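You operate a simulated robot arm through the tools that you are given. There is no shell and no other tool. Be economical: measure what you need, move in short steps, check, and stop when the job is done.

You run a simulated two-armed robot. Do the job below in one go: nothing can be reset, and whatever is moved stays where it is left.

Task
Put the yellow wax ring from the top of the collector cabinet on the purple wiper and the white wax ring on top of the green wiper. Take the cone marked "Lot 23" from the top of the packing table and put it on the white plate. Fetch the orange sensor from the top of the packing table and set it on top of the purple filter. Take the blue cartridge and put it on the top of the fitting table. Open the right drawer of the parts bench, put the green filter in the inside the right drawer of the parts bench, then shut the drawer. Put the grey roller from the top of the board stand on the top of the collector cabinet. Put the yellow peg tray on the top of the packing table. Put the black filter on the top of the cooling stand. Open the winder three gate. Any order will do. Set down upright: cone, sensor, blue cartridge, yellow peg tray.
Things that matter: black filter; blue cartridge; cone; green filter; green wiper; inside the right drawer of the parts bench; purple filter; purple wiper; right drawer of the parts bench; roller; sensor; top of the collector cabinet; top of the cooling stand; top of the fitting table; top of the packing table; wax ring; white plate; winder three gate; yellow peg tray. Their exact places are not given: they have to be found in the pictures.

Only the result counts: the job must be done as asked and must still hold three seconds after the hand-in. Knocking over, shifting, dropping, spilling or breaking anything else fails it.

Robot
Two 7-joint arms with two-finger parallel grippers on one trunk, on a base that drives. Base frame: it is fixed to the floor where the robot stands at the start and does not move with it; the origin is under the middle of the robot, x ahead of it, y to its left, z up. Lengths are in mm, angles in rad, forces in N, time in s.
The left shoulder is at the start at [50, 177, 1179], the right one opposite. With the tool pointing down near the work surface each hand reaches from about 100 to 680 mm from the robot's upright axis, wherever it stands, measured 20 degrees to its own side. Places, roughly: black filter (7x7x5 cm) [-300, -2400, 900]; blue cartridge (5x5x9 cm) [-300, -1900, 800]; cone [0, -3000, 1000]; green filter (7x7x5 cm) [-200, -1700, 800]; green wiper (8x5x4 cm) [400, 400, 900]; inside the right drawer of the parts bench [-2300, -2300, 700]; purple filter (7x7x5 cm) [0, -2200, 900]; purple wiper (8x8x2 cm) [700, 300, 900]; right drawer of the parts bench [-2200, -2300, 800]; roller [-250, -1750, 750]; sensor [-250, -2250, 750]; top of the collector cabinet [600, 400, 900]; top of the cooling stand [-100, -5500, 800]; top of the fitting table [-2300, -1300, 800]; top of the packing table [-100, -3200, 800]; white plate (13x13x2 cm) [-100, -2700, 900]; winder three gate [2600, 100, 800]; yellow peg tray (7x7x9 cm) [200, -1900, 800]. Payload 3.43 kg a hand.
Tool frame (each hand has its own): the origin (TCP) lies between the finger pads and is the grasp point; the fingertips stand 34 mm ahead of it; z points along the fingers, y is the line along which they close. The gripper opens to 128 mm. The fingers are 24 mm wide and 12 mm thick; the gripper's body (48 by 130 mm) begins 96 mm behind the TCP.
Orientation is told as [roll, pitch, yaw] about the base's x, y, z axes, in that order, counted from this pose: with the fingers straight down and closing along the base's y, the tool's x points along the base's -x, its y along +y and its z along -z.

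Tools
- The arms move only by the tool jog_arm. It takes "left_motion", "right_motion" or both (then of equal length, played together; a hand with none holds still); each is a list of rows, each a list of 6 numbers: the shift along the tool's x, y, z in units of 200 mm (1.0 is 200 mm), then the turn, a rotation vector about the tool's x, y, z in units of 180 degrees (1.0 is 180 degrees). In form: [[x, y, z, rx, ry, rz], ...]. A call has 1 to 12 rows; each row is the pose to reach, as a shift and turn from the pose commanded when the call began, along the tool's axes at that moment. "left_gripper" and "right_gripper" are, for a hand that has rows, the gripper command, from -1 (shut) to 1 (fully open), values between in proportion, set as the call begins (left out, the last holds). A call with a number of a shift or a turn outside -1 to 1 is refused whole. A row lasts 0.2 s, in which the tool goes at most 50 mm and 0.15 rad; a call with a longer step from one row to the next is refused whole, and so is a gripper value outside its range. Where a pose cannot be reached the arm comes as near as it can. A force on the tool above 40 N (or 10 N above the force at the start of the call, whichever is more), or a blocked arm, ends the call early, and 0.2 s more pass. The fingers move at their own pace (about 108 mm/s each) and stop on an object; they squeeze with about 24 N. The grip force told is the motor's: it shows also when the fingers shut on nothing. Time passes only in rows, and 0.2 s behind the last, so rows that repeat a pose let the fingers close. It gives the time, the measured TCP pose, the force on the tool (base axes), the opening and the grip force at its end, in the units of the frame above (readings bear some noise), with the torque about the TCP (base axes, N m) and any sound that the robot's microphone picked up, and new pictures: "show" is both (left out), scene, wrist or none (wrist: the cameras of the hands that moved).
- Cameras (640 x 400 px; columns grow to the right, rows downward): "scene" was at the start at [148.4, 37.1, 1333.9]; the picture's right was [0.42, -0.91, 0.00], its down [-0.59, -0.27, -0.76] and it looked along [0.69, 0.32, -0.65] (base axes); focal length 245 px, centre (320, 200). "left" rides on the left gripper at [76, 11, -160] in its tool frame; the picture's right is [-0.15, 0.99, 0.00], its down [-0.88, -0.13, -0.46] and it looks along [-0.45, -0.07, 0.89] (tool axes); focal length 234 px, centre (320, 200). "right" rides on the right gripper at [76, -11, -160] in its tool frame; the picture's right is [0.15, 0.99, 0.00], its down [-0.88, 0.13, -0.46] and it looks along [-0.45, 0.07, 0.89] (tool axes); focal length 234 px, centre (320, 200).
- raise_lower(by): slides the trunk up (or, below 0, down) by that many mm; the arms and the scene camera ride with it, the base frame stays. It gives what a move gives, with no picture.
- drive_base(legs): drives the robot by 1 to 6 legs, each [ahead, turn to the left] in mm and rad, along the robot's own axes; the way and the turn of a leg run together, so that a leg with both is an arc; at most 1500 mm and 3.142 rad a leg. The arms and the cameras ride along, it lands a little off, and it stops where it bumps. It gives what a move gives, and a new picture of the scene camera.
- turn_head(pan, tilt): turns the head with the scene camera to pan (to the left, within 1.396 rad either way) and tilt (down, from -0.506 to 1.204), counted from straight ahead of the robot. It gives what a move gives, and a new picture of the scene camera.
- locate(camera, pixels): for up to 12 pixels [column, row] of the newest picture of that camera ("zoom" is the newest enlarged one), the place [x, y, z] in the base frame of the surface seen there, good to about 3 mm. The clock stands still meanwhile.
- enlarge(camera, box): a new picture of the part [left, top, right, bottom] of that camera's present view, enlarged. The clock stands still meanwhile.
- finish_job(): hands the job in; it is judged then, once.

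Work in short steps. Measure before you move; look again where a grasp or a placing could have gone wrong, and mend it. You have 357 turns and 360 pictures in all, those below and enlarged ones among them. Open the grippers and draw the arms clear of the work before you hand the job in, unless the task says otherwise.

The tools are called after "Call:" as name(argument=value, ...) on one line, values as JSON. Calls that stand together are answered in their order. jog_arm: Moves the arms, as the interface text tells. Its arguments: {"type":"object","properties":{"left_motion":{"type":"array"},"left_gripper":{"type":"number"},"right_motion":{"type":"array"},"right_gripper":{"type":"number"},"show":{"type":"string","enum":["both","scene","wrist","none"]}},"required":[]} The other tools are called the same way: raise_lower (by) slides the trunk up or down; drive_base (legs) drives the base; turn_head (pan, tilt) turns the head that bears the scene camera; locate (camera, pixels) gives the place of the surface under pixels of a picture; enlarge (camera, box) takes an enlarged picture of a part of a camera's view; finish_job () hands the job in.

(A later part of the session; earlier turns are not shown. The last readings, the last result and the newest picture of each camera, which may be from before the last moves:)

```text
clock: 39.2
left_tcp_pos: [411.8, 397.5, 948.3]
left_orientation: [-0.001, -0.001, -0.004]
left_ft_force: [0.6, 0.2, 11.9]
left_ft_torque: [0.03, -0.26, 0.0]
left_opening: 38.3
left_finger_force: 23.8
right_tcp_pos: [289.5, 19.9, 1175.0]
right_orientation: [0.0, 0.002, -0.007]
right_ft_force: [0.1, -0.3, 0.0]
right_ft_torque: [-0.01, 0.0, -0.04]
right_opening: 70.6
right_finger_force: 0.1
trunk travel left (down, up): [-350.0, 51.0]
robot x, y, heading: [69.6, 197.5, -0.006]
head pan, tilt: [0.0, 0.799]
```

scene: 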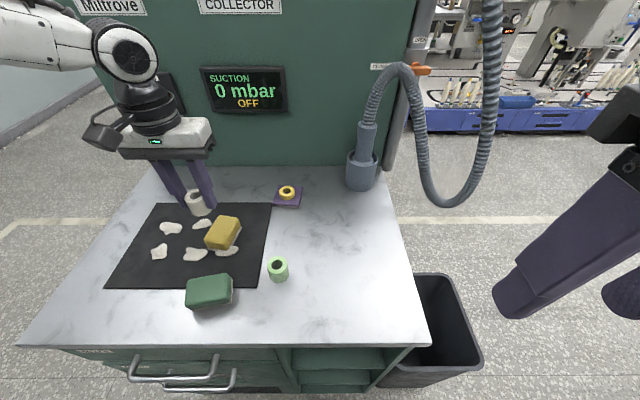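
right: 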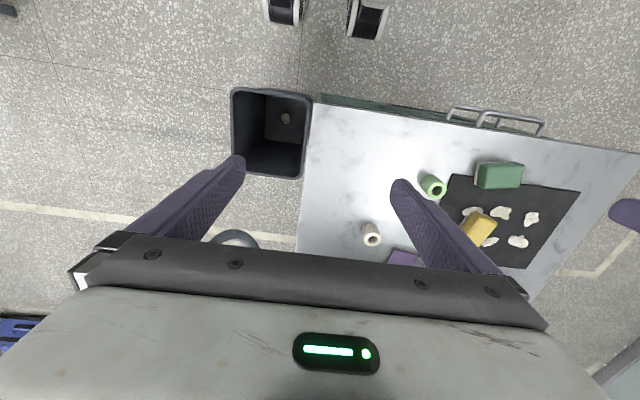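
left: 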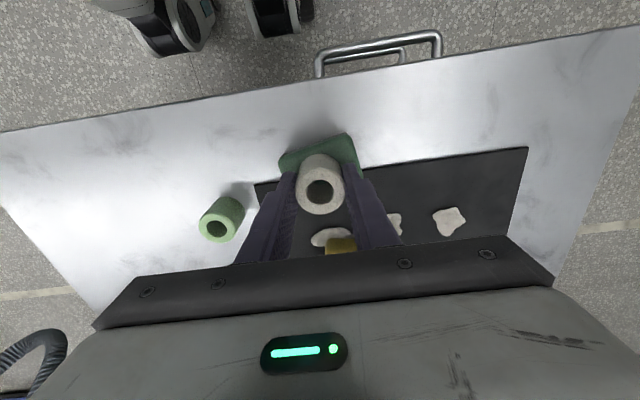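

Contact made (12 N). I ease 1 mm, release and lift.

Call:
jog_arm(left_motion=[[0, 0, -0.005, 0, 0, 0], [0, 0, -0.005, 0, 0, 0], [0, 0, -0.005, 0, 0, 0]], left_gripper=0.0, show="none")

Call:
jog_arm(left_motion=[[0, 0, -0.2, 0, 0, 0], [0, 0, -0.4, 0, 0, 0], [0, 0, -0.6, 0, 0, 0], [0, 0, -0.8, 0, 0, 0]], show="both")

```text
clock: 40.0
left_tcp_pos: [411.5, 398.2, 947.1]
left_orientation: [-0.001, 0.0, -0.003]
left_ft_force: [0.3, 0.0, -0.7]
left_ft_torque: [0.04, -0.03, -0.01]
left_opening: 64.3
left_finger_force: 0.0
right_tcp_pos: [289.9, 19.7, 1174.8]
right_orientation: [-0.001, 0.002, -0.005]
right_ft_force: [0.0, 0.6, 0.1]
right_ft_torque: [0.03, -0.01, 0.0]
right_opening: 70.3
right_finger_force: 0.1
trunk travel left (down, up): [-350.0, 51.0]
robot x, y, heading: [72.4, 196.8, -0.002]
head pan, tilt: [0.0, 0.799]
```

```text
clock: 41.0
left_tcp_pos: [411.7, 399.5, 1109.4]
left_orientation: [-0.003, 0.0, -0.003]
left_ft_force: [0.8, 0.0, -0.2]
left_ft_torque: [-0.01, 0.0, 0.01]
left_opening: 64.2
left_finger_force: 0.1
right_tcp_pos: [288.5, 19.4, 1174.2]
right_orientation: [0.0, 0.002, -0.006]
right_ft_force: [0.1, -0.1, -1.1]
right_ft_torque: [-0.01, -0.04, -0.01]
right_opening: 70.5
right_finger_force: 0.0
trunk travel left (down, up): [-350.0, 51.0]
robot x, y, heading: [66.9, 199.4, -0.0]
head pan, tilt: [0.0, 0.799]
```

scene: 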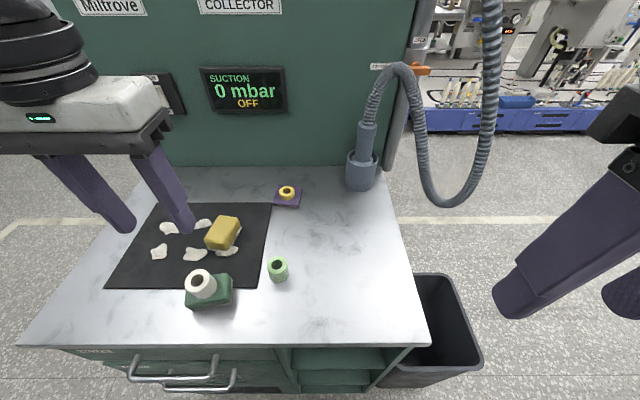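
left: 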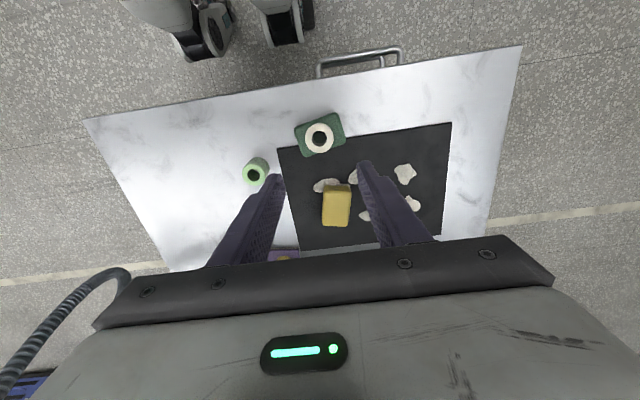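

Both rings are placed. I tuck the left arm and back away from the cabinet, turning right to survey the rest.

Call:
jog_arm(left_motion=[[0.2, 0, -0.1, 0, 0, 0], [0.4, 0, -0.2, 0, 0, 0], [0.6, 0, -0.325, 0, 0, 0], [0.6, 0, -0.325, 0, 0, 0]], show="none")

Call:
drive_base(legs=[[-300, 0], [0, -0.785]])

Call:
turn_head(pan=0.4, tilt=0.25)

Call:
turn_head(pan=-0.9, tilt=0.35)

```text
clock: 42.0
left_tcp_pos: [292.4, 399.6, 1174.4]
left_orientation: [0.0, 0.001, -0.003]
left_ft_force: [0.1, -0.6, 0.6]
left_ft_torque: [0.02, 0.04, 0.02]
left_opening: 64.0
left_finger_force: 0.0
right_tcp_pos: [289.4, 19.0, 1174.0]
right_orientation: [-0.001, 0.0, -0.008]
right_ft_force: [-0.2, 0.3, 0.0]
right_ft_torque: [0.01, 0.03, 0.0]
right_opening: 70.2
right_finger_force: 0.1
trunk travel left (down, up): [-350.0, 51.0]
robot x, y, heading: [65.9, 199.1, -0.002]
head pan, tilt: [0.0, 0.799]
```

```text
clock: 46.1
left_tcp_pos: [68.6, 184.5, 1174.8]
left_orientation: [-0.001, 0.001, -0.79]
left_ft_force: [-0.1, 0.4, 0.1]
left_ft_torque: [0.0, -0.02, -0.01]
left_opening: 63.9
left_finger_force: 0.0
right_tcp_pos: [-200.5, -83.5, 1174.2]
right_orientation: [0.0, 0.001, -0.795]
right_ft_force: [-0.2, 0.1, 0.0]
right_ft_torque: [0.04, 0.01, -0.05]
right_opening: 70.4
right_finger_force: 0.1
trunk travel left (down, up): [-350.0, 51.0]
robot x, y, heading: [-232.6, 197.8, -0.789]
head pan, tilt: [0.0, 0.799]
```

scene: 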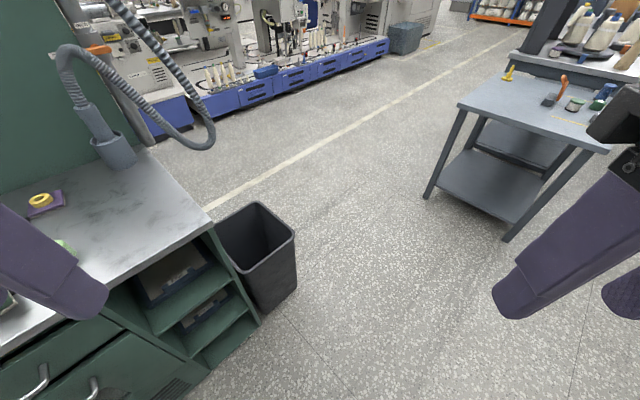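

```text
clock: 47.1
left_tcp_pos: [70.0, 185.3, 1174.7]
left_orientation: [-0.001, 0.0, -0.791]
left_ft_force: [-0.2, 0.3, -0.1]
left_ft_torque: [0.0, -0.01, -0.01]
left_opening: 64.2
left_finger_force: 0.0
right_tcp_pos: [-201.3, -82.6, 1175.3]
right_orientation: [-0.001, 0.003, -0.794]
right_ft_force: [0.2, -0.2, 1.2]
right_ft_torque: [0.01, 0.0, -0.01]
right_opening: 70.4
right_finger_force: 0.0
trunk travel left (down, up): [-350.0, 51.0]
robot x, y, heading: [-230.2, 200.4, -0.795]
head pan, tilt: [0.4, 0.25]
```

scene: 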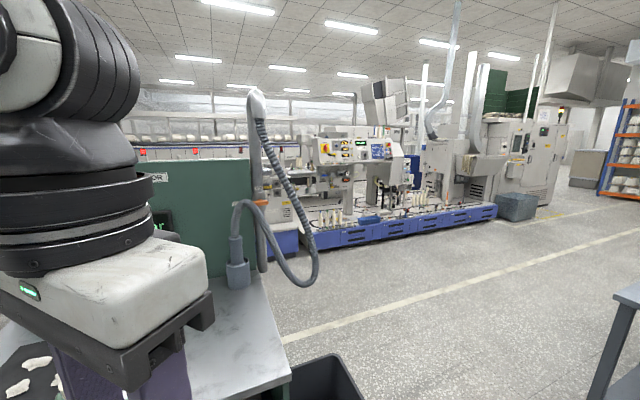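

```text
clock: 48.6
left_tcp_pos: [68.1, 184.4, 1174.9]
left_orientation: [0.002, 0.0, -0.791]
left_ft_force: [-0.5, -0.5, 0.7]
left_ft_torque: [0.03, -0.02, -0.01]
left_opening: 63.9
left_finger_force: 0.1
right_tcp_pos: [-201.4, -82.7, 1173.6]
right_orientation: [0.0, 0.002, -0.795]
right_ft_force: [-0.4, -0.8, -0.5]
right_ft_torque: [0.01, 0.0, 0.01]
right_opening: 70.4
right_finger_force: 0.2
trunk travel left (down, up): [-350.0, 51.0]
robot x, y, heading: [-232.1, 197.1, -0.793]
head pan, tilt: [-0.901, 0.351]
```

scene: 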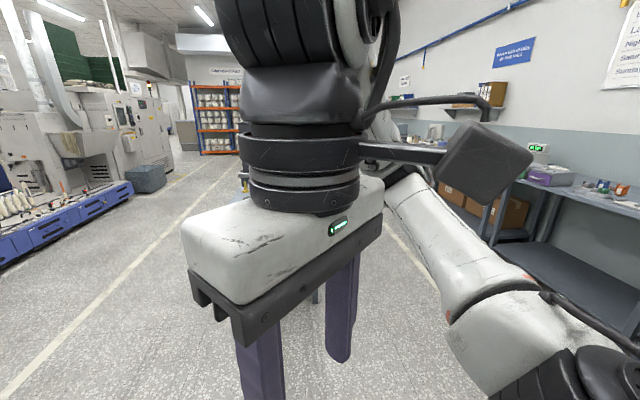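

The right hand blocks this view. I turn the base to face -y and look straight.

Call:
drive_base(legs=[[0, -0.785]])

Call:
turn_head(pan=0.0, tilt=0.4)

```text
clock: 51.1
left_tcp_pos: [-31.0, -23.4, 1174.8]
left_orientation: [0.0, 0.001, -1.578]
left_ft_force: [-0.1, -0.1, 0.5]
left_ft_torque: [0.0, 0.0, -0.01]
left_opening: 63.7
left_finger_force: 0.1
right_tcp_pos: [-409.5, -20.2, 1174.5]
right_orientation: [-0.001, 0.003, -1.585]
right_ft_force: [-1.1, 0.2, -0.7]
right_ft_torque: [0.01, -0.03, 0.01]
right_opening: 70.5
right_finger_force: 0.1
trunk travel left (down, up): [-350.0, 51.0]
robot x, y, heading: [-232.3, 199.0, -1.58]
head pan, tilt: [-0.901, 0.351]
```

scene: 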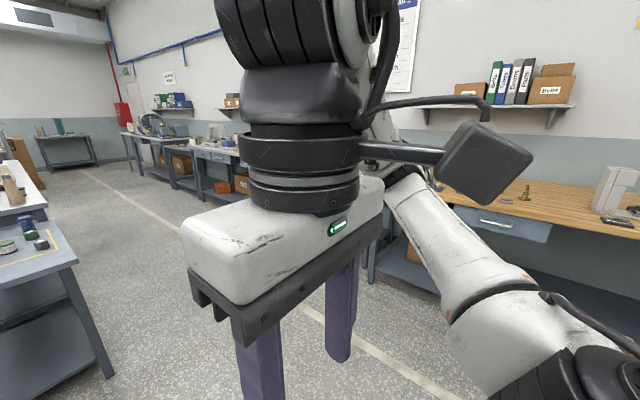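

```text
clock: 52.3
left_tcp_pos: [-30.2, -24.1, 1176.3]
left_orientation: [-0.003, 0.001, -1.579]
left_ft_force: [-0.6, -0.9, -1.6]
left_ft_torque: [0.0, -0.04, -0.03]
left_opening: 63.9
left_finger_force: 0.0
right_tcp_pos: [-409.2, -19.8, 1174.9]
right_orientation: [0.0, 0.0, -1.585]
right_ft_force: [0.4, 0.1, 0.3]
right_ft_torque: [0.02, 0.02, -0.01]
right_opening: 70.6
right_finger_force: 0.1
trunk travel left (down, up): [-350.0, 51.0]
robot x, y, heading: [-232.7, 197.7, -1.576]
head pan, tilt: [0.0, 0.4]
```

scene: 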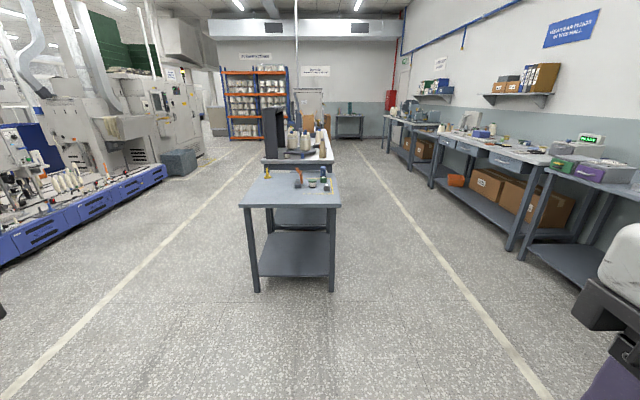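

A clear view: the board stand and packing table ahead (290,190), benches on the right wall. I enlarge these parts.

Call:
enlarge(camera="scene", box=[230, 90, 370, 220])

Call:
enlarge(camera="scene", box=[370, 70, 640, 240])

Call:
locate(camera="scene", pixels=[[241, 205], [338, 206], [250, 176], [266, 173], [299, 180], [312, 183], [324, 174], [262, 162], [332, 160], [349, 115], [500, 160], [600, 180]])

```text
3.08 times, centred on (300, 155) of scene
```

zoom: 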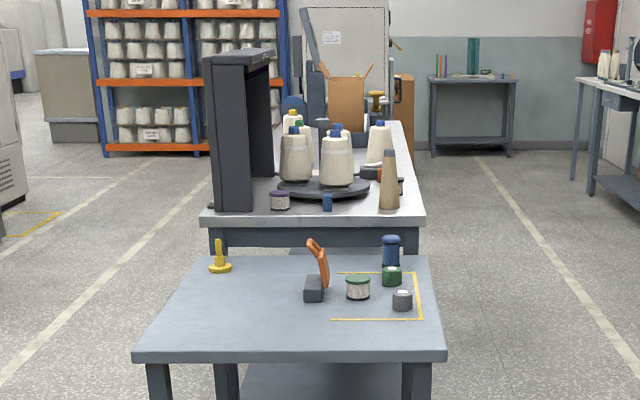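

```text
2.35 times, centred on (505, 155) of scene
```

zoom: 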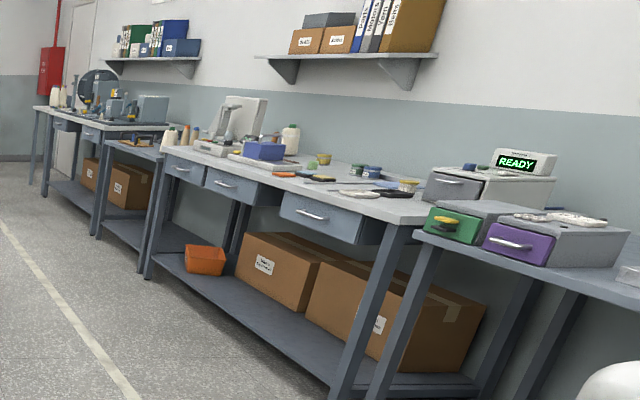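

```text
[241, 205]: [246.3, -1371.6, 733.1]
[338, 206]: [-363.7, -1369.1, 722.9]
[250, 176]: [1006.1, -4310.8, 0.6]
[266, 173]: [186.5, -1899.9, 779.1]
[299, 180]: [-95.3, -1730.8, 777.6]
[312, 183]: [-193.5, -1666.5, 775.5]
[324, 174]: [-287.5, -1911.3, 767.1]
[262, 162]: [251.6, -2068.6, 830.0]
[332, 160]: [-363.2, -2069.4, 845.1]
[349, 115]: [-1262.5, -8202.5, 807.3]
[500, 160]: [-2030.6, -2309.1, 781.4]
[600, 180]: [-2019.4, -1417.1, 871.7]
```

Layout is clear: board stand spans x −364..246, y −1370..−2000; packing table behind it. I drive down the aisle to stand beside the board stand at about (−720,−1780), then face +x.

Call:
drive_base(legs=[[0, -0.381], [1294, 0], [0, 0.386], [780, 0], [0, 1.571]])

Call:
turn_head(pan=0.0, tilt=0.75)

```text
clock: 68.7
left_tcp_pos: [-484.6, -1564.5, 1173.7]
left_orientation: [0.0, 0.0, 0.047]
left_ft_force: [0.0, 1.1, -0.7]
left_ft_torque: [-0.02, 0.01, 0.01]
left_opening: 63.9
left_finger_force: 0.1
right_tcp_pos: [-467.4, -1944.2, 1175.2]
right_orientation: [0.0, 0.003, 0.043]
right_ft_force: [-0.2, 0.4, -0.7]
right_ft_torque: [0.01, -0.02, 0.0]
right_opening: 70.4
right_finger_force: 0.1
trunk travel left (down, up): [-350.0, 51.0]
robot x, y, heading: [-694.0, -1779.3, 0.042]
head pan, tilt: [0.0, 0.4]
```

scene: 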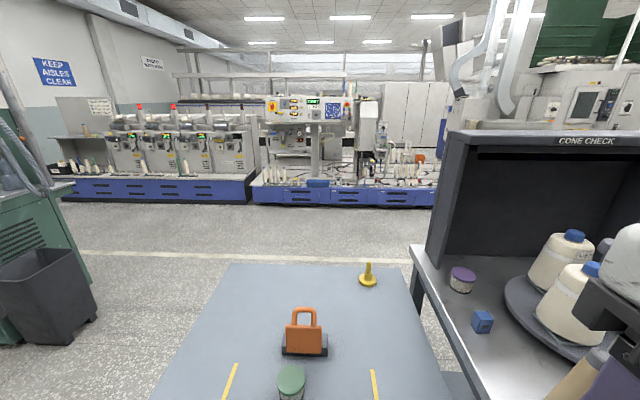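

```text
clock: 69.6
left_tcp_pos: [-484.1, -1564.9, 1173.6]
left_orientation: [0.0, 0.001, 0.046]
left_ft_force: [0.1, -1.1, 1.2]
left_ft_torque: [0.01, 0.03, 0.02]
left_opening: 63.9
left_finger_force: 0.0
right_tcp_pos: [-467.5, -1943.9, 1173.7]
right_orientation: [0.0, 0.001, 0.043]
right_ft_force: [0.6, -0.6, -0.8]
right_ft_torque: [0.01, 0.0, 0.01]
right_opening: 70.5
right_finger_force: 0.0
trunk travel left (down, up): [-350.0, 51.0]
robot x, y, heading: [-697.5, -1775.0, 0.05]
head pan, tilt: [0.0, 0.75]
```

scene: 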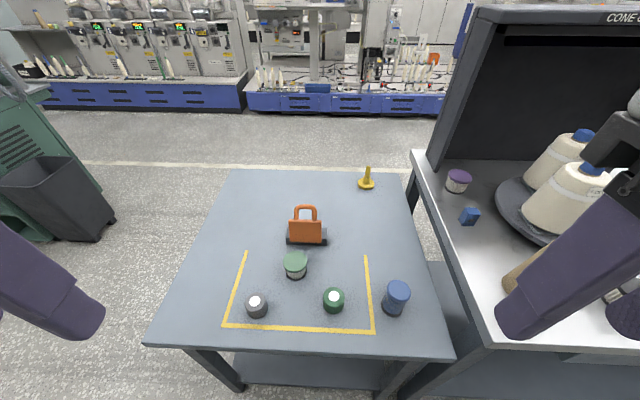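

I see the grey roller (256,305), green filter (295,264), green roller (333,300), blue cartridge (395,296), peg tray (366,180). Enlarging to measure.

Call:
enlarge(camera="scene", box=[220, 230, 430, 340])

```text
3.05 times, centred on (325, 285) of scene
```

zoom: 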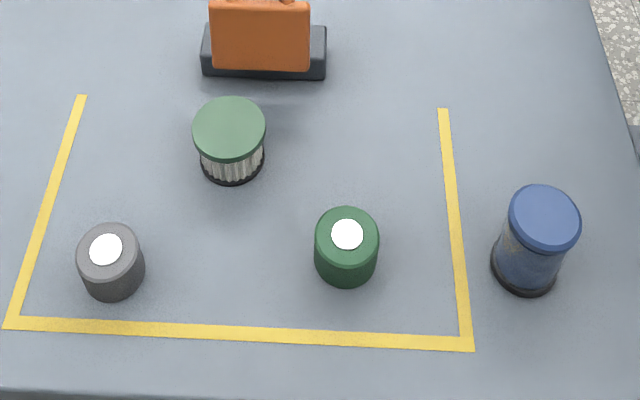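

Call:
locate(camera="zoom", pixels=[[195, 128], [265, 128], [229, 100], [229, 158], [80, 248], [141, 248], [107, 226], [107, 272], [509, 215], [579, 218], [544, 188], [544, 248]])

Call:
locate(camera="zoom", pixels=[[230, 182], [115, 297], [524, 294], [250, 300], [347, 209], [347, 250], [20, 395], [600, 395], [630, 130]])

```text
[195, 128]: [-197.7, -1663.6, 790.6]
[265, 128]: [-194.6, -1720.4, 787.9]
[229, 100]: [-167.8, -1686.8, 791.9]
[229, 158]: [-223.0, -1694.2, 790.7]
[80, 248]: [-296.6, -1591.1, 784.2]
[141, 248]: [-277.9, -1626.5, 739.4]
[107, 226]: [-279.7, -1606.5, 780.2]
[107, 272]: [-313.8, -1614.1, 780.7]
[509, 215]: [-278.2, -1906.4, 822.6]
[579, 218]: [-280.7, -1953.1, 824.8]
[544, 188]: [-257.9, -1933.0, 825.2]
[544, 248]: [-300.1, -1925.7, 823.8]
```

```text
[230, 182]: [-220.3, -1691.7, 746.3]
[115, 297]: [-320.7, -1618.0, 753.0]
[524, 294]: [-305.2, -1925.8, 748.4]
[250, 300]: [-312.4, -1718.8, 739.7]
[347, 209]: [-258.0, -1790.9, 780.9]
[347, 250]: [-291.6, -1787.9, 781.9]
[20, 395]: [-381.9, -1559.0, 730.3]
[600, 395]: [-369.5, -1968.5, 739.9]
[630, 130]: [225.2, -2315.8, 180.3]
```

Green filter centre (−196,−1692, top 791), cartridge (−279,−1930, top 824), grey roller (−297,−1611, top 781). I bring the left hand toward the filter and the right toward the cartridge.

Call:
jog_arm(left_motion=[[-0.112, -0.0875, 0.1125, 0, 0, 0], [-0.225, -0.175, 0.225, 0, 0, 0], [-0.337, -0.262, 0.337, 0, 0, 0], [-0.45, -0.35, 0.45, 0, 0, 0], [-0.562, -0.4375, 0.562, 0, 0, 0], [-0.675, -0.525, 0.675, 0, 0, 0], [-0.787, -0.6125, 0.787, 0, 0, 0], [-0.9, -0.7, 0.9, 0, 0, 0], [-0.9, -0.7, 0.9, 0, 0, 0]], right_motion=[[-0.118, 0.003, 0.1125, 0, 0, 0], [-0.236, 0.006, 0.225, 0, 0, 0], [-0.354, 0.01, 0.337, 0, 0, 0], [-0.472, 0.013, 0.45, 0, 0, 0], [-0.59, 0.017, 0.562, 0, 0, 0], [-0.709, 0.02, 0.675, 0, 0, 0], [-0.827, 0.024, 0.787, 0, 0, 0], [-0.945, 0.027, 0.9, 0, 0, 0], [-0.945, 0.027, 0.9, 0, 0, 0]], left_gripper=0.5, right_gripper=0.4, show="none")

```text
clock: 71.6
left_tcp_pos: [-312.6, -1650.8, 1002.2]
left_orientation: [-0.002, -0.002, 0.046]
left_ft_force: [-0.5, 0.1, 0.6]
left_ft_torque: [-0.02, 0.02, 0.02]
left_opening: 95.8
left_finger_force: 0.1
left hand out of reach, approached as far as the arm can: row 7, 8, 9
right_tcp_pos: [-278.6, -1929.7, 991.7]
right_orientation: [0.0, 0.002, 0.045]
right_ft_force: [-0.6, 0.0, 0.4]
right_ft_torque: [0.0, 0.02, -0.01]
right_opening: 89.5
right_finger_force: 0.1
trunk travel left (down, up): [-350.0, 51.0]
robot x, y, heading: [-696.8, -1778.5, 0.045]
head pan, tilt: [0.0, 0.75]
```

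The right hand is over the cartridge; the left was held back, perhaps by the nearness of the arms. I do the right hand first: down to z≈840 and look.

Call:
jog_arm(right_motion=[[0, 0, 0.2, 0, 0, 0], [0, 0, 0.4, 0, 0, 0], [0, 0, 0.6, 0, 0, 0], [0, 0, 0.75, 0, 0, 0], [0, 0, 0.75, 0, 0, 0]], show="both")

```text
clock: 72.8
left_tcp_pos: [-313.9, -1650.1, 1003.0]
left_orientation: [-0.001, -0.001, 0.046]
left_ft_force: [0.1, -0.5, -0.6]
left_ft_torque: [-0.01, 0.01, -0.03]
left_opening: 96.0
left_finger_force: 0.0
right_tcp_pos: [-278.6, -1930.1, 845.0]
right_orientation: [-0.001, 0.0, 0.044]
right_ft_force: [-0.2, 0.0, -0.9]
right_ft_torque: [0.0, -0.01, -0.02]
right_opening: 89.5
right_finger_force: 0.2
trunk travel left (down, up): [-350.0, 51.0]
robot x, y, heading: [-695.2, -1776.6, 0.042]
head pan, tilt: [0.0, 0.75]
```

scene: 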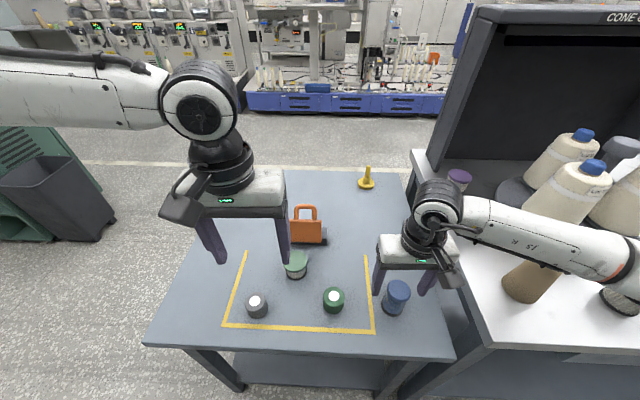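
right: 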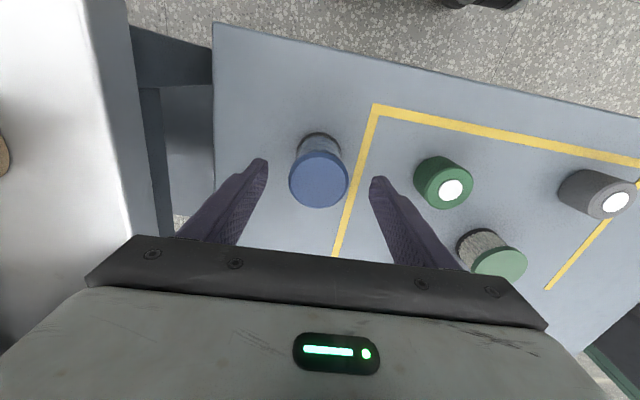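

The right forearm passes near the packing table; I check its height versus the cones.

Call:
locate(camera="scene", pixels=[[500, 225], [560, 235], [620, 255], [560, 255], [600, 170], [530, 285], [585, 180], [480, 330], [620, 300], [455, 178]])

```text
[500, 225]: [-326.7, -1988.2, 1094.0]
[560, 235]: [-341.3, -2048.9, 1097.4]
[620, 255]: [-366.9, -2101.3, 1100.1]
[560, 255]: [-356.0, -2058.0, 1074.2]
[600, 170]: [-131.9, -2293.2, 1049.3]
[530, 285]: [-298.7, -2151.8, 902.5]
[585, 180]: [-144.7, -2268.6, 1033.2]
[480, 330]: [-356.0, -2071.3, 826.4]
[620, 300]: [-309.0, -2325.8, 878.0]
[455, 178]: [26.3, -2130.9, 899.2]
```

Forearm underside is ~1050 and offset from the brown cone, so a 30 mm descent is safe. I lower to z≈813, close on the cartridge and lift.

Call:
jog_arm(right_motion=[[0, 0, 0.08, 0, 0, 0], [0, 0, 0.16, 0, 0, 0], [0, 0, 0.16, 0, 0, 0]], show="none")

Call:
jog_arm(right_motion=[[0, 0, 0, 0, 0, 0], [0, 0, 0, 0, 0, 0], [0, 0, 0, 0, 0, 0], [0, 0, 0, 0, 0, 0]], right_gripper=-1, show="none")

Call:
jog_arm(right_motion=[[0, 0, -0.2, 0, 0, 0], [0, 0, -0.4, 0, 0, 0], [0, 0, -0.6, 0, 0, 0], [0, 0, -0.8, 0, 0, 0], [0, 0, -1.0, 0, 0, 0]], show="wrist")

```text
clock: 73.6
left_tcp_pos: [-312.2, -1650.5, 1001.8]
left_orientation: [-0.001, -0.002, 0.048]
left_ft_force: [-0.1, 0.1, 0.6]
left_ft_torque: [0.01, -0.01, 0.0]
left_opening: 95.9
left_finger_force: 0.1
right_tcp_pos: [-277.1, -1931.2, 812.5]
right_orientation: [0.001, 0.001, 0.042]
right_ft_force: [-0.1, 0.1, -1.1]
right_ft_torque: [0.03, 0.03, -0.02]
right_opening: 89.8
right_finger_force: 0.0
trunk travel left (down, up): [-350.0, 51.0]
robot x, y, heading: [-695.3, -1776.0, 0.042]
head pan, tilt: [0.0, 0.75]
```

```text
clock: 74.6
left_tcp_pos: [-312.9, -1650.3, 1002.2]
left_orientation: [-0.001, 0.001, 0.047]
left_ft_force: [-0.5, -0.8, -0.5]
left_ft_torque: [0.01, 0.0, 0.02]
left_opening: 95.9
left_finger_force: 0.0
right_tcp_pos: [-277.4, -1930.9, 812.9]
right_orientation: [0.0, 0.003, 0.042]
right_ft_force: [0.5, -0.3, -0.8]
right_ft_torque: [-0.01, 0.0, 0.01]
right_opening: 49.4
right_finger_force: 24.3
trunk travel left (down, up): [-350.0, 51.0]
robot x, y, heading: [-696.1, -1776.4, 0.047]
head pan, tilt: [0.0, 0.75]
```

```text
clock: 75.8
left_tcp_pos: [-313.5, -1650.3, 1002.4]
left_orientation: [-0.002, -0.001, 0.047]
left_ft_force: [0.2, -0.4, -0.1]
left_ft_torque: [-0.04, -0.03, -0.01]
left_opening: 95.9
left_finger_force: 0.1
right_tcp_pos: [-279.6, -1931.4, 1013.9]
right_orientation: [-0.002, 0.004, 0.042]
right_ft_force: [0.8, 0.2, -2.3]
right_ft_torque: [-0.01, 0.01, -0.01]
right_opening: 49.5
right_finger_force: 24.3
trunk travel left (down, up): [-350.0, 51.0]
robot x, y, heading: [-696.6, -1780.9, 0.049]
head pan, tilt: [0.0, 0.75]
```

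right: 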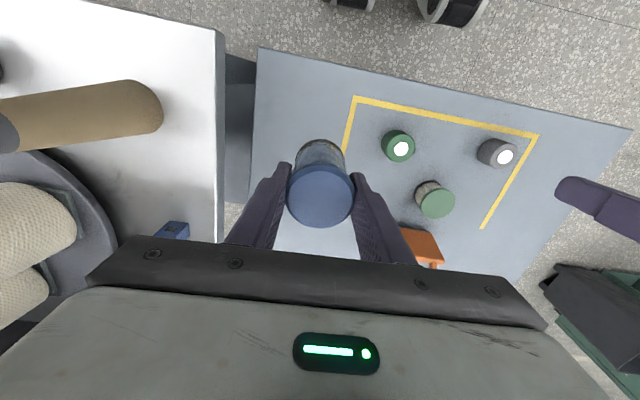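

Cartridge is held. I draw the right hand back and up, then send the left toward the filter.

Call:
jog_arm(right_motion=[[0.15, 0, -0.1, 0, 0, 0], [0.3, 0, -0.2, 0, 0, 0], [0.45, 0, -0.3, 0, 0, 0], [0.6, 0, -0.4, 0, 0, 0], [0.75, 0, -0.5, 0, 0, 0], [0.9, 0, -0.6, 0, 0, 0], [0.945, 0, -0.65, 0, 0, 0]], show="none")

Call:
jog_arm(left_motion=[[-0.12, -0.05, 0.0, 0, 0, 0], [-0.24, -0.12, 0, 0, 0, 0], [-0.36, -0.18, 0, 0, 0, 0], [-0.48, -0.22, 0, 0, 0, 0], [-0.59, -0.235, 0.2, 0, 0, 0], [-0.59, -0.235, 0.2, 0, 0, 0]], show="wrist")

```text
clock: 77.4
left_tcp_pos: [-313.5, -1649.8, 1002.4]
left_orientation: [-0.003, -0.002, 0.047]
left_ft_force: [0.2, 0.5, -0.1]
left_ft_torque: [0.01, -0.02, -0.04]
left_opening: 95.6
left_finger_force: 0.0
right_tcp_pos: [-468.7, -1940.6, 1143.4]
right_orientation: [0.0, 0.001, 0.042]
right_ft_force: [0.1, -0.5, -1.7]
right_ft_torque: [0.03, 0.01, 0.02]
right_opening: 49.6
right_finger_force: 24.0
trunk travel left (down, up): [-350.0, 51.0]
robot x, y, heading: [-695.8, -1776.0, 0.041]
head pan, tilt: [0.0, 0.75]
```

```text
clock: 78.8
left_tcp_pos: [-247.9, -1614.8, 987.2]
left_orientation: [-0.001, -0.001, 0.046]
left_ft_force: [0.4, -0.3, 0.2]
left_ft_torque: [0.01, -0.01, -0.03]
left_opening: 96.2
left_finger_force: 0.1
left hand out of reach, approached as far as the arm can: row 1, 2, 3, 4, 5, 6
right_tcp_pos: [-468.4, -1939.7, 1144.0]
right_orientation: [-0.001, 0.002, 0.043]
right_ft_force: [0.7, 0.4, -1.7]
right_ft_torque: [-0.01, 0.0, -0.04]
right_opening: 49.5
right_finger_force: 23.8
trunk travel left (down, up): [-350.0, 51.0]
robot x, y, heading: [-696.7, -1778.6, 0.047]
head pan, tilt: [0.0, 0.75]
```

left: 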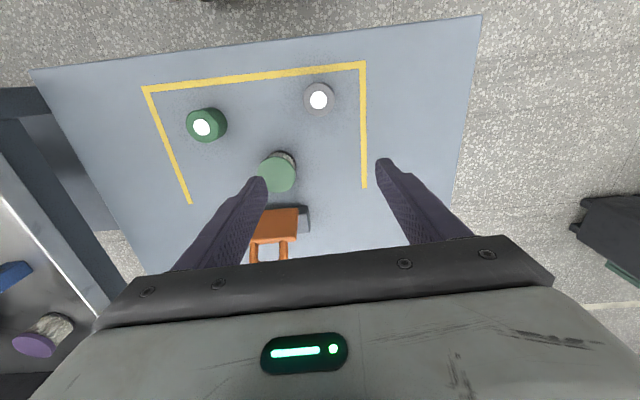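

The left arm reaches poorly near the centreline; I turn the base right 0.28 rad so the filter lies ~23° to its side.

Call:
drive_base(legs=[[0, -0.28]])

```text
clock: 80.1
left_tcp_pos: [-221.2, -1743.5, 987.1]
left_orientation: [-0.002, -0.002, -0.229]
left_ft_force: [0.0, -0.2, 0.6]
left_ft_torque: [-0.01, 0.01, 0.01]
left_opening: 95.8
left_finger_force: 0.1
right_tcp_pos: [-521.8, -1996.8, 1143.8]
right_orientation: [0.001, 0.002, -0.232]
right_ft_force: [-0.1, -0.3, -1.0]
right_ft_torque: [0.04, 0.01, 0.04]
right_opening: 49.3
right_finger_force: 24.5
trunk travel left (down, up): [-350.0, 51.0]
robot x, y, heading: [-693.9, -1778.4, -0.226]
head pan, tilt: [0.0, 0.75]
```

scene: 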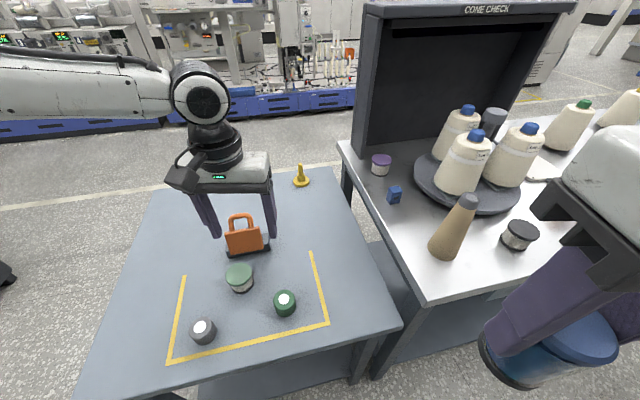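

Now I move over the green filter and to z≈850.

Call:
jog_arm(left_motion=[[-0.032, 0.14, 0.0, 0, 0, 0], [-0.064, 0.28, 0.1, 0, 0, 0], [-0.064, 0.28, 0.3, 0, 0, 0], [-0.064, 0.28, 0.5, 0, 0, 0], [-0.064, 0.28, 0.685, 0, 0, 0], [-0.064, 0.28, 0.685, 0, 0, 0]], show="wrist")

```text
clock: 81.5
left_tcp_pos: [-202.4, -1677.8, 861.6]
left_orientation: [-0.003, -0.002, -0.233]
left_ft_force: [-0.2, -0.2, -0.1]
left_ft_torque: [0.0, -0.01, 0.05]
left_opening: 95.9
left_finger_force: 0.0
left hand out of reach, approached as far as the arm can: row 5, 6
right_tcp_pos: [-520.6, -1995.4, 1144.1]
right_orientation: [0.0, 0.001, -0.235]
right_ft_force: [-0.7, -1.3, -1.0]
right_ft_torque: [0.01, 0.01, -0.03]
right_opening: 49.3
right_finger_force: 23.8
trunk travel left (down, up): [-350.0, 51.0]
robot x, y, heading: [-696.4, -1776.6, -0.231]
head pan, tilt: [0.0, 0.75]
```

left: 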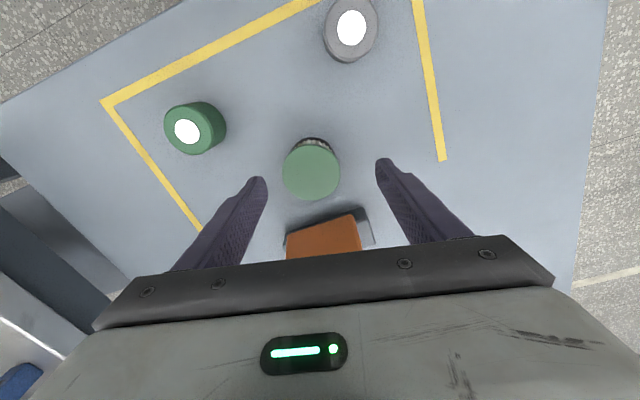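

The arm is at its limit with the shoulder this high; I raise the hand 60 mm with centring, then lower the trunk 120 mm.

Call:
jog_arm(left_motion=[[0.0, -0.03, -0.15, 0, 0, 0], [-0.047, -0.062, -0.35, 0, 0, 0], [-0.047, -0.062, -0.35, 0, 0, 0]], show="none")

Call:
raise_lower(by=-100)

```text
clock: 82.3
left_tcp_pos: [-197.3, -1691.6, 930.6]
left_orientation: [-0.002, -0.001, -0.228]
left_ft_force: [0.5, 0.1, 0.8]
left_ft_torque: [0.02, -0.03, 0.0]
left_opening: 95.9
left_finger_force: 0.0
right_tcp_pos: [-522.1, -1995.6, 1142.5]
right_orientation: [0.0, 0.0, -0.233]
right_ft_force: [0.0, -0.9, -1.7]
right_ft_torque: [-0.01, 0.02, 0.01]
right_opening: 49.2
right_finger_force: 23.9
trunk travel left (down, up): [-350.0, 51.0]
robot x, y, heading: [-696.7, -1774.9, -0.232]
head pan, tilt: [0.0, 0.75]
```

```text
clock: 83.6
left_tcp_pos: [-196.5, -1692.1, 831.1]
left_orientation: [-0.002, -0.002, -0.231]
left_ft_force: [0.7, 0.1, -0.6]
left_ft_torque: [-0.01, 0.03, 0.01]
left_opening: 96.1
left_finger_force: 0.1
right_tcp_pos: [-522.3, -1996.3, 1043.2]
right_orientation: [0.0, 0.001, -0.234]
right_ft_force: [-0.1, -0.3, -2.4]
right_ft_torque: [0.02, 0.02, -0.01]
right_opening: 49.2
right_finger_force: 23.5
trunk travel left (down, up): [-250.0, 151.0]
robot x, y, heading: [-695.4, -1774.5, -0.224]
head pan, tilt: [0.0, 0.75]
```

Hand exactly over the filter at z 831. I descend 46 mm and check.

Call:
jog_arm(left_motion=[[0, 0, 0.12, 0, 0, 0], [0, 0, 0.23, 0, 0, 0], [0, 0, 0.23, 0, 0, 0]], show="wrist")

```text
clock: 84.4
left_tcp_pos: [-196.8, -1692.4, 784.7]
left_orientation: [-0.005, -0.004, -0.231]
left_ft_force: [-0.1, 0.3, -0.5]
left_ft_torque: [-0.02, 0.03, -0.01]
left_opening: 96.2
left_finger_force: 0.0
right_tcp_pos: [-521.3, -1996.8, 1043.5]
right_orientation: [-0.001, 0.002, -0.234]
right_ft_force: [0.3, 1.3, -1.6]
right_ft_torque: [0.01, 0.04, 0.0]
right_opening: 49.2
right_finger_force: 24.0
trunk travel left (down, up): [-250.0, 151.0]
robot x, y, heading: [-700.1, -1774.6, -0.227]
head pan, tilt: [0.0, 0.75]
```

left: 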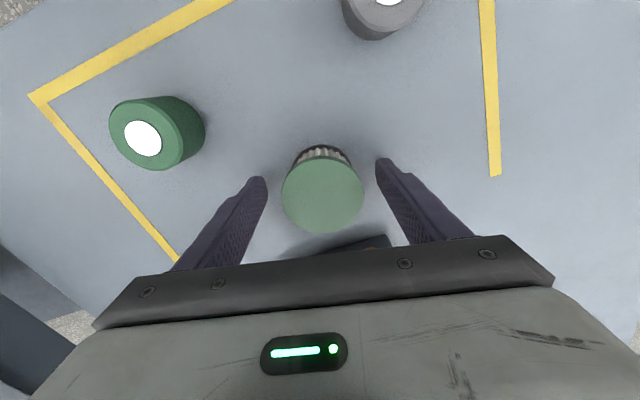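

Filter is centred. Close and lift.

Call:
jog_arm(left_motion=[[0, 0, 0, 0, 0, 0], [0, 0, 0, 0, 0, 0], [0, 0, 0, 0, 0, 0], [0, 0, 0, 0, 0, 0]], left_gripper=-1, show="none")

Call:
jog_arm(left_motion=[[0, 0, -0.2, 0, 0, 0], [0, 0, -0.4, 0, 0, 0], [0, 0, -0.6, 0, 0, 0], [0.2, 0, -0.7, 0, 0, 0], [0.4, 0, -0.8, 0, 0, 0], [0.6, 0, -0.9, 0, 0, 0], [0.8, 0, -1.0, 0, 0, 0]], show="wrist")

```text
clock: 85.4
left_tcp_pos: [-197.2, -1692.4, 784.9]
left_orientation: [-0.004, -0.002, -0.231]
left_ft_force: [-0.8, 0.8, 0.0]
left_ft_torque: [0.0, 0.02, -0.03]
left_opening: 60.9
left_finger_force: 23.9
right_tcp_pos: [-520.2, -1996.1, 1041.7]
right_orientation: [-0.001, 0.002, -0.233]
right_ft_force: [0.1, -0.6, -2.0]
right_ft_torque: [0.0, -0.03, -0.01]
right_opening: 49.4
right_finger_force: 24.1
trunk travel left (down, up): [-250.0, 151.0]
robot x, y, heading: [-697.0, -1776.3, -0.233]
head pan, tilt: [0.0, 0.75]
```

```text
clock: 87.0
left_tcp_pos: [-354.2, -1655.4, 985.9]
left_orientation: [0.0, -0.002, -0.229]
left_ft_force: [-0.3, -0.2, -1.2]
left_ft_torque: [0.0, -0.01, 0.02]
left_opening: 60.7
left_finger_force: 23.6
right_tcp_pos: [-523.2, -1995.7, 1044.3]
right_orientation: [0.003, 0.002, -0.233]
right_ft_force: [-0.6, 0.0, -1.4]
right_ft_torque: [-0.01, -0.02, 0.02]
right_opening: 49.3
right_finger_force: 24.0
trunk travel left (down, up): [-250.0, 151.0]
robot x, y, heading: [-696.8, -1776.4, -0.235]
head pan, tilt: [0.0, 0.75]
```

left: 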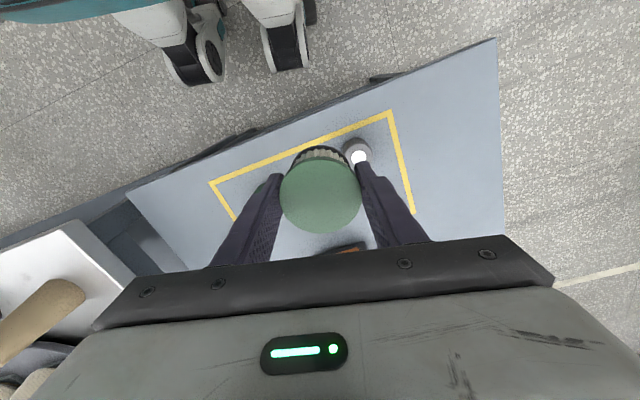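

Both objects held. I raise the trunk again, back away and turn left to face the wall benches.

Call:
raise_lower(by=100)

Call:
drive_base(legs=[[-300, 0], [0, 1.7], [0, 1.67]])

Call:
turn_head(pan=0.0, tilt=0.4)

```text
clock: 88.3
left_tcp_pos: [-351.6, -1657.2, 1084.2]
left_orientation: [-0.002, -0.002, -0.23]
left_ft_force: [0.1, -0.9, -0.3]
left_ft_torque: [0.01, -0.03, 0.01]
left_opening: 60.7
left_finger_force: 24.3
right_tcp_pos: [-520.8, -1995.7, 1143.3]
right_orientation: [0.0, 0.003, -0.234]
right_ft_force: [-0.1, -0.3, -2.0]
right_ft_torque: [0.02, 0.01, 0.02]
right_opening: 49.4
right_finger_force: 24.1
trunk travel left (down, up): [-350.0, 51.0]
robot x, y, heading: [-694.5, -1779.4, -0.232]
head pan, tilt: [0.0, 0.75]
```

```text
clock: 98.6
left_tcp_pos: [-1282.8, -1916.4, 1084.6]
left_orientation: [-0.001, -0.001, -3.118]
left_ft_force: [-0.4, 0.1, -1.0]
left_ft_torque: [-0.03, 0.02, -0.01]
left_opening: 60.9
left_finger_force: 24.1
right_tcp_pos: [-1204.3, -1543.6, 1143.1]
right_orientation: [-0.001, 0.002, -3.122]
right_ft_force: [0.7, -0.4, -0.7]
right_ft_torque: [0.01, 0.03, 0.03]
right_opening: 49.2
right_finger_force: 23.7
trunk travel left (down, up): [-350.0, 51.0]
robot x, y, heading: [-981.8, -1710.5, -3.119]
head pan, tilt: [0.0, 0.75]
```

scene: 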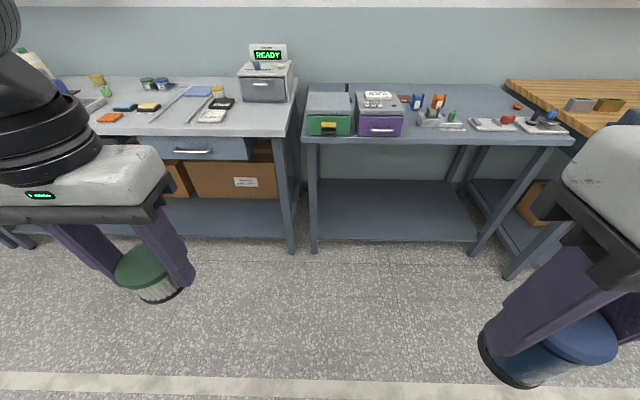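

```text
clock: 99.4
left_tcp_pos: [-1281.5, -1914.8, 1084.4]
left_orientation: [0.0, -0.003, -3.117]
left_ft_force: [0.0, 0.1, -1.3]
left_ft_torque: [-0.01, 0.01, -0.02]
left_opening: 60.9
left_finger_force: 23.6
right_tcp_pos: [-1204.9, -1543.0, 1143.7]
right_orientation: [0.0, 0.0, -3.122]
right_ft_force: [0.5, 0.1, -1.6]
right_ft_torque: [0.01, -0.01, -0.06]
right_opening: 49.4
right_finger_force: 23.9
trunk travel left (down, up): [-350.0, 51.0]
robot x, y, heading: [-980.9, -1707.5, -3.119]
head pan, tilt: [0.0, 0.4]
```

scene: 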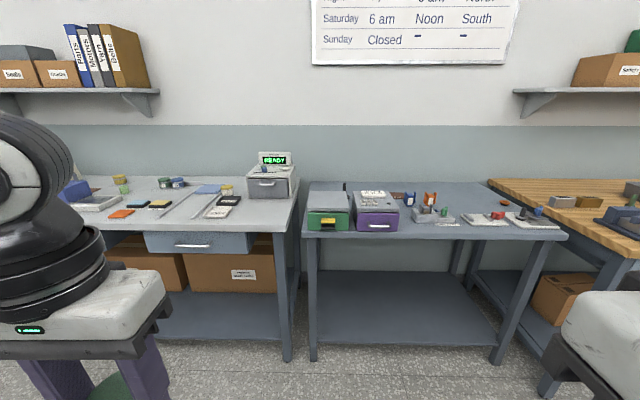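

I locate the tables' tops and the drawer handle.

Call:
locate(camera="scene", pixels=[[305, 236], [565, 236], [470, 195], [400, 210], [540, 205], [600, 195], [640, 255], [193, 246], [150, 240], [248, 240], [250, 228], [520, 195]])

Call:
enlarge(camera="scene", box=[290, 160, 640, 280])

```text
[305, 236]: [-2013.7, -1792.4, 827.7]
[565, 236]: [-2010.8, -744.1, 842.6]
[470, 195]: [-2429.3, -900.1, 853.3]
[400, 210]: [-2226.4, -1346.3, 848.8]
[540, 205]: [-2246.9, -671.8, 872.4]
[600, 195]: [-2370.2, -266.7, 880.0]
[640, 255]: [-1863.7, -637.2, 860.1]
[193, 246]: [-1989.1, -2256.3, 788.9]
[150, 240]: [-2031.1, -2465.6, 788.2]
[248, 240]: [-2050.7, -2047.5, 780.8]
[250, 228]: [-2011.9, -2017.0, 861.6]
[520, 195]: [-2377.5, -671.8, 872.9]
```

```text
1.83 times, centred on (465, 220) of scene
```

zoom: 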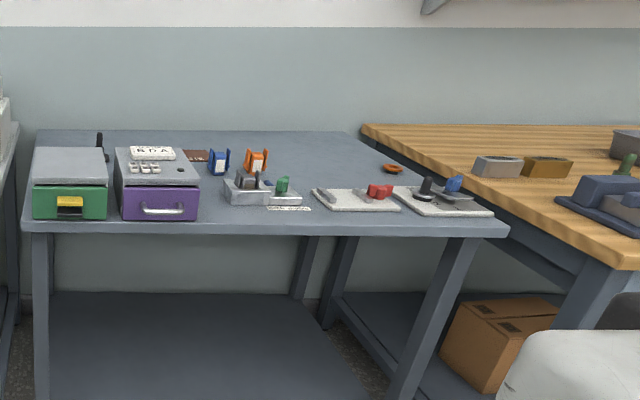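

Fitting table is x −2012..~−2500, y −1792..−744 at z≈850; the right drawer handle at (−1989,−2256,789). I look for a free spot on the fitting table.

Call:
locate(camera="zoom", pixels=[[320, 175], [330, 155], [300, 165], [215, 205], [340, 218], [250, 190], [300, 200], [318, 195], [380, 165], [205, 215], [225, 195], [250, 170]])

```text
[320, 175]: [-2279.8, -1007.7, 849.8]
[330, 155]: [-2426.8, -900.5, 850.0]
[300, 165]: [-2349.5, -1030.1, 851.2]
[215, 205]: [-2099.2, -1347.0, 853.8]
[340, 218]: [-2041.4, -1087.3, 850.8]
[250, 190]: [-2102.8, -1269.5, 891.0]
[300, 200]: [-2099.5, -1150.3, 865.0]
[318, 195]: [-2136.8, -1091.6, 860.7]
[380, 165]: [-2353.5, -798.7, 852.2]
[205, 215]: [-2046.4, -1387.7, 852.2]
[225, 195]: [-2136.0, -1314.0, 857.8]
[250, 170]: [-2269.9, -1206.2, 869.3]
```

Spot (−2270,−1020) is free. I drive to about (−1690,−1220) facing the wall.

Call:
drive_base(legs=[[0, -0.626], [861, 0], [0, 0.604]])

Call:
turn_head(pan=-0.3, tilt=0.7)

```text
clock: 107.3
left_tcp_pos: [-1993.9, -1411.4, 1083.8]
left_orientation: [-0.001, -0.002, 3.126]
left_ft_force: [-0.2, 0.7, 0.2]
left_ft_torque: [-0.01, 0.01, -0.03]
left_opening: 60.8
left_finger_force: 23.9
right_tcp_pos: [-1902.1, -1043.3, 1142.4]
right_orientation: [0.001, 0.002, 3.119]
right_ft_force: [-0.1, -0.5, -1.8]
right_ft_torque: [-0.02, -0.01, 0.03]
right_opening: 49.0
right_finger_force: 24.3
trunk travel left (down, up): [-350.0, 51.0]
robot x, y, heading: [-1682.1, -1219.4, 3.126]
head pan, tilt: [0.0, 0.4]
```

scene: 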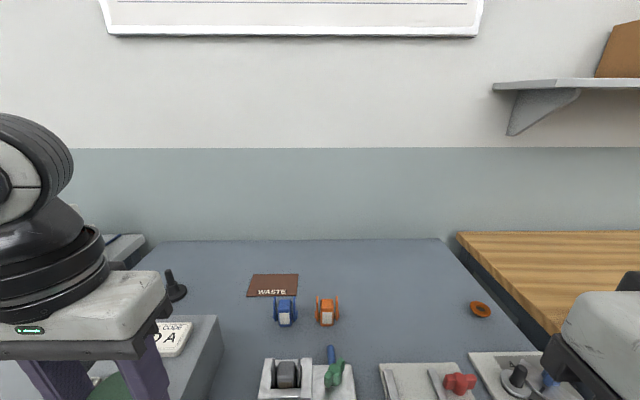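

```text
clock: 108.1
left_tcp_pos: [-1993.3, -1410.8, 1083.7]
left_orientation: [-0.003, -0.001, 3.125]
left_ft_force: [1.3, -0.6, -1.0]
left_ft_torque: [0.01, 0.0, 0.03]
left_opening: 61.0
left_finger_force: 24.2
right_tcp_pos: [-1900.2, -1043.3, 1142.9]
right_orientation: [-0.002, 0.002, 3.121]
right_ft_force: [0.1, 0.1, -1.2]
right_ft_torque: [-0.01, 0.01, 0.02]
right_opening: 49.2
right_finger_force: 23.7
trunk travel left (down, up): [-350.0, 51.0]
robot x, y, heading: [-1684.4, -1215.4, 3.127]
head pan, tilt: [-0.3, 0.7]
```

scene: 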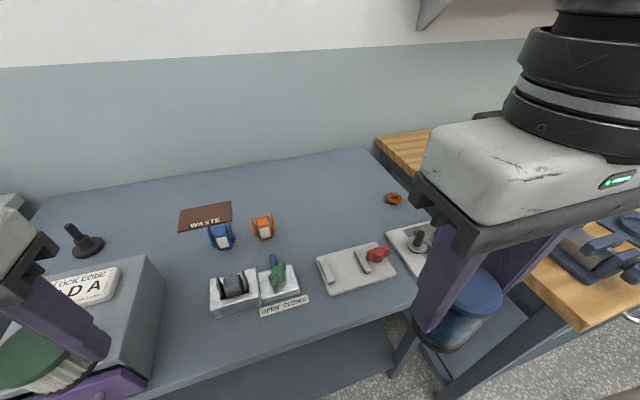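

Free area about (330,215). I locate it.

Call:
locate(camera="scene", pixels=[[330, 215], [320, 225], [345, 240], [275, 225], [330, 258], [384, 200], [350, 205]])

```text
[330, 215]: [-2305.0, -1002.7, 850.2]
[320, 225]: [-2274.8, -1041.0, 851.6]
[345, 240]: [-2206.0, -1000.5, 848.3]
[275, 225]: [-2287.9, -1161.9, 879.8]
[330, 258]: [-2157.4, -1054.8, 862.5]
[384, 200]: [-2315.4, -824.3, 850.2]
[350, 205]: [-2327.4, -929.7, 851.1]
```

I choose (−2225,−1000). First move the right hand forward and a bit down.

Call:
jog_arm(right_motion=[[-0.17, -0.018, 0.08, 0, 0, 0], [-0.34, -0.036, 0.16, 0, 0, 0], [-0.51, -0.054, 0.24, 0, 0, 0], [-0.68, -0.072, 0.32, 0, 0, 0], [-0.85, -0.09, 0.4, 0, 0, 0]], show="none")

Call:
jog_arm(right_motion=[[-0.19, -0.022, 0.1, 0, 0, 0], [-0.39, -0.045, 0.2, 0, 0, 0], [-0.58, -0.068, 0.3, 0, 0, 0], [-0.775, -0.09, 0.4, 0, 0, 0], [-0.775, -0.09, 0.4, 0, 0, 0]], show="both")

```text
clock: 109.3
left_tcp_pos: [-1994.8, -1411.2, 1084.2]
left_orientation: [0.0, 0.001, 3.125]
left_ft_force: [0.3, 0.0, -1.0]
left_ft_torque: [0.04, -0.02, 0.01]
left_opening: 60.6
left_finger_force: 24.2
right_tcp_pos: [-2071.6, -1020.9, 1063.9]
right_orientation: [-0.001, 0.005, 3.121]
right_ft_force: [0.2, 0.5, -2.4]
right_ft_torque: [0.02, -0.04, -0.01]
right_opening: 49.3
right_finger_force: 23.7
trunk travel left (down, up): [-350.0, 51.0]
robot x, y, heading: [-1683.2, -1220.9, 3.128]
head pan, tilt: [-0.3, 0.7]
```

```text
clock: 110.5
left_tcp_pos: [-1992.8, -1410.9, 1085.1]
left_orientation: [-0.002, -0.002, 3.125]
left_ft_force: [1.1, 0.2, 0.2]
left_ft_torque: [-0.02, 0.0, 0.0]
left_opening: 61.0
left_finger_force: 23.9
right_tcp_pos: [-2221.8, -998.8, 985.0]
right_orientation: [0.001, 0.002, 3.122]
right_ft_force: [0.1, -0.1, -1.8]
right_ft_torque: [0.02, 0.02, 0.02]
right_opening: 49.2
right_finger_force: 24.0
trunk travel left (down, up): [-350.0, 51.0]
robot x, y, heading: [-1682.6, -1219.7, 3.125]
head pan, tilt: [-0.3, 0.7]
```

scene: 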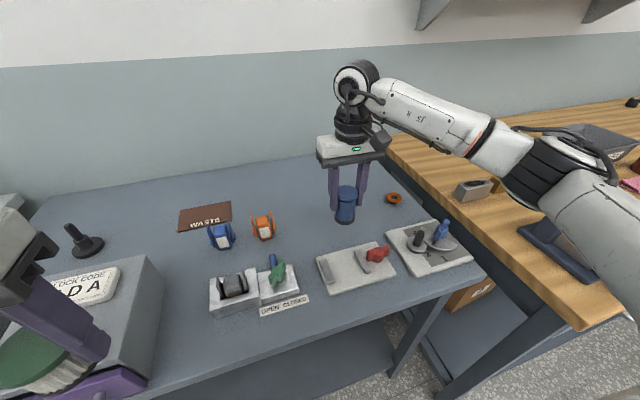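
right: 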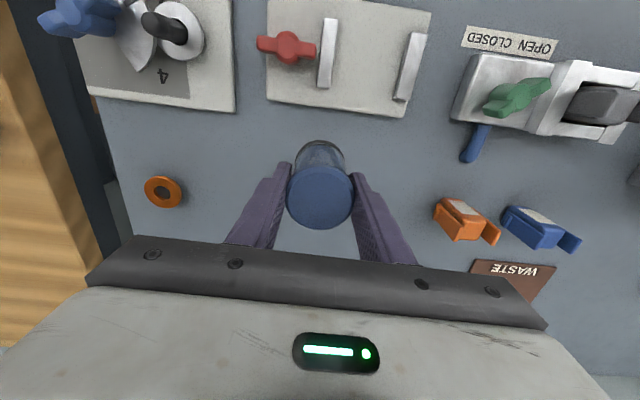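

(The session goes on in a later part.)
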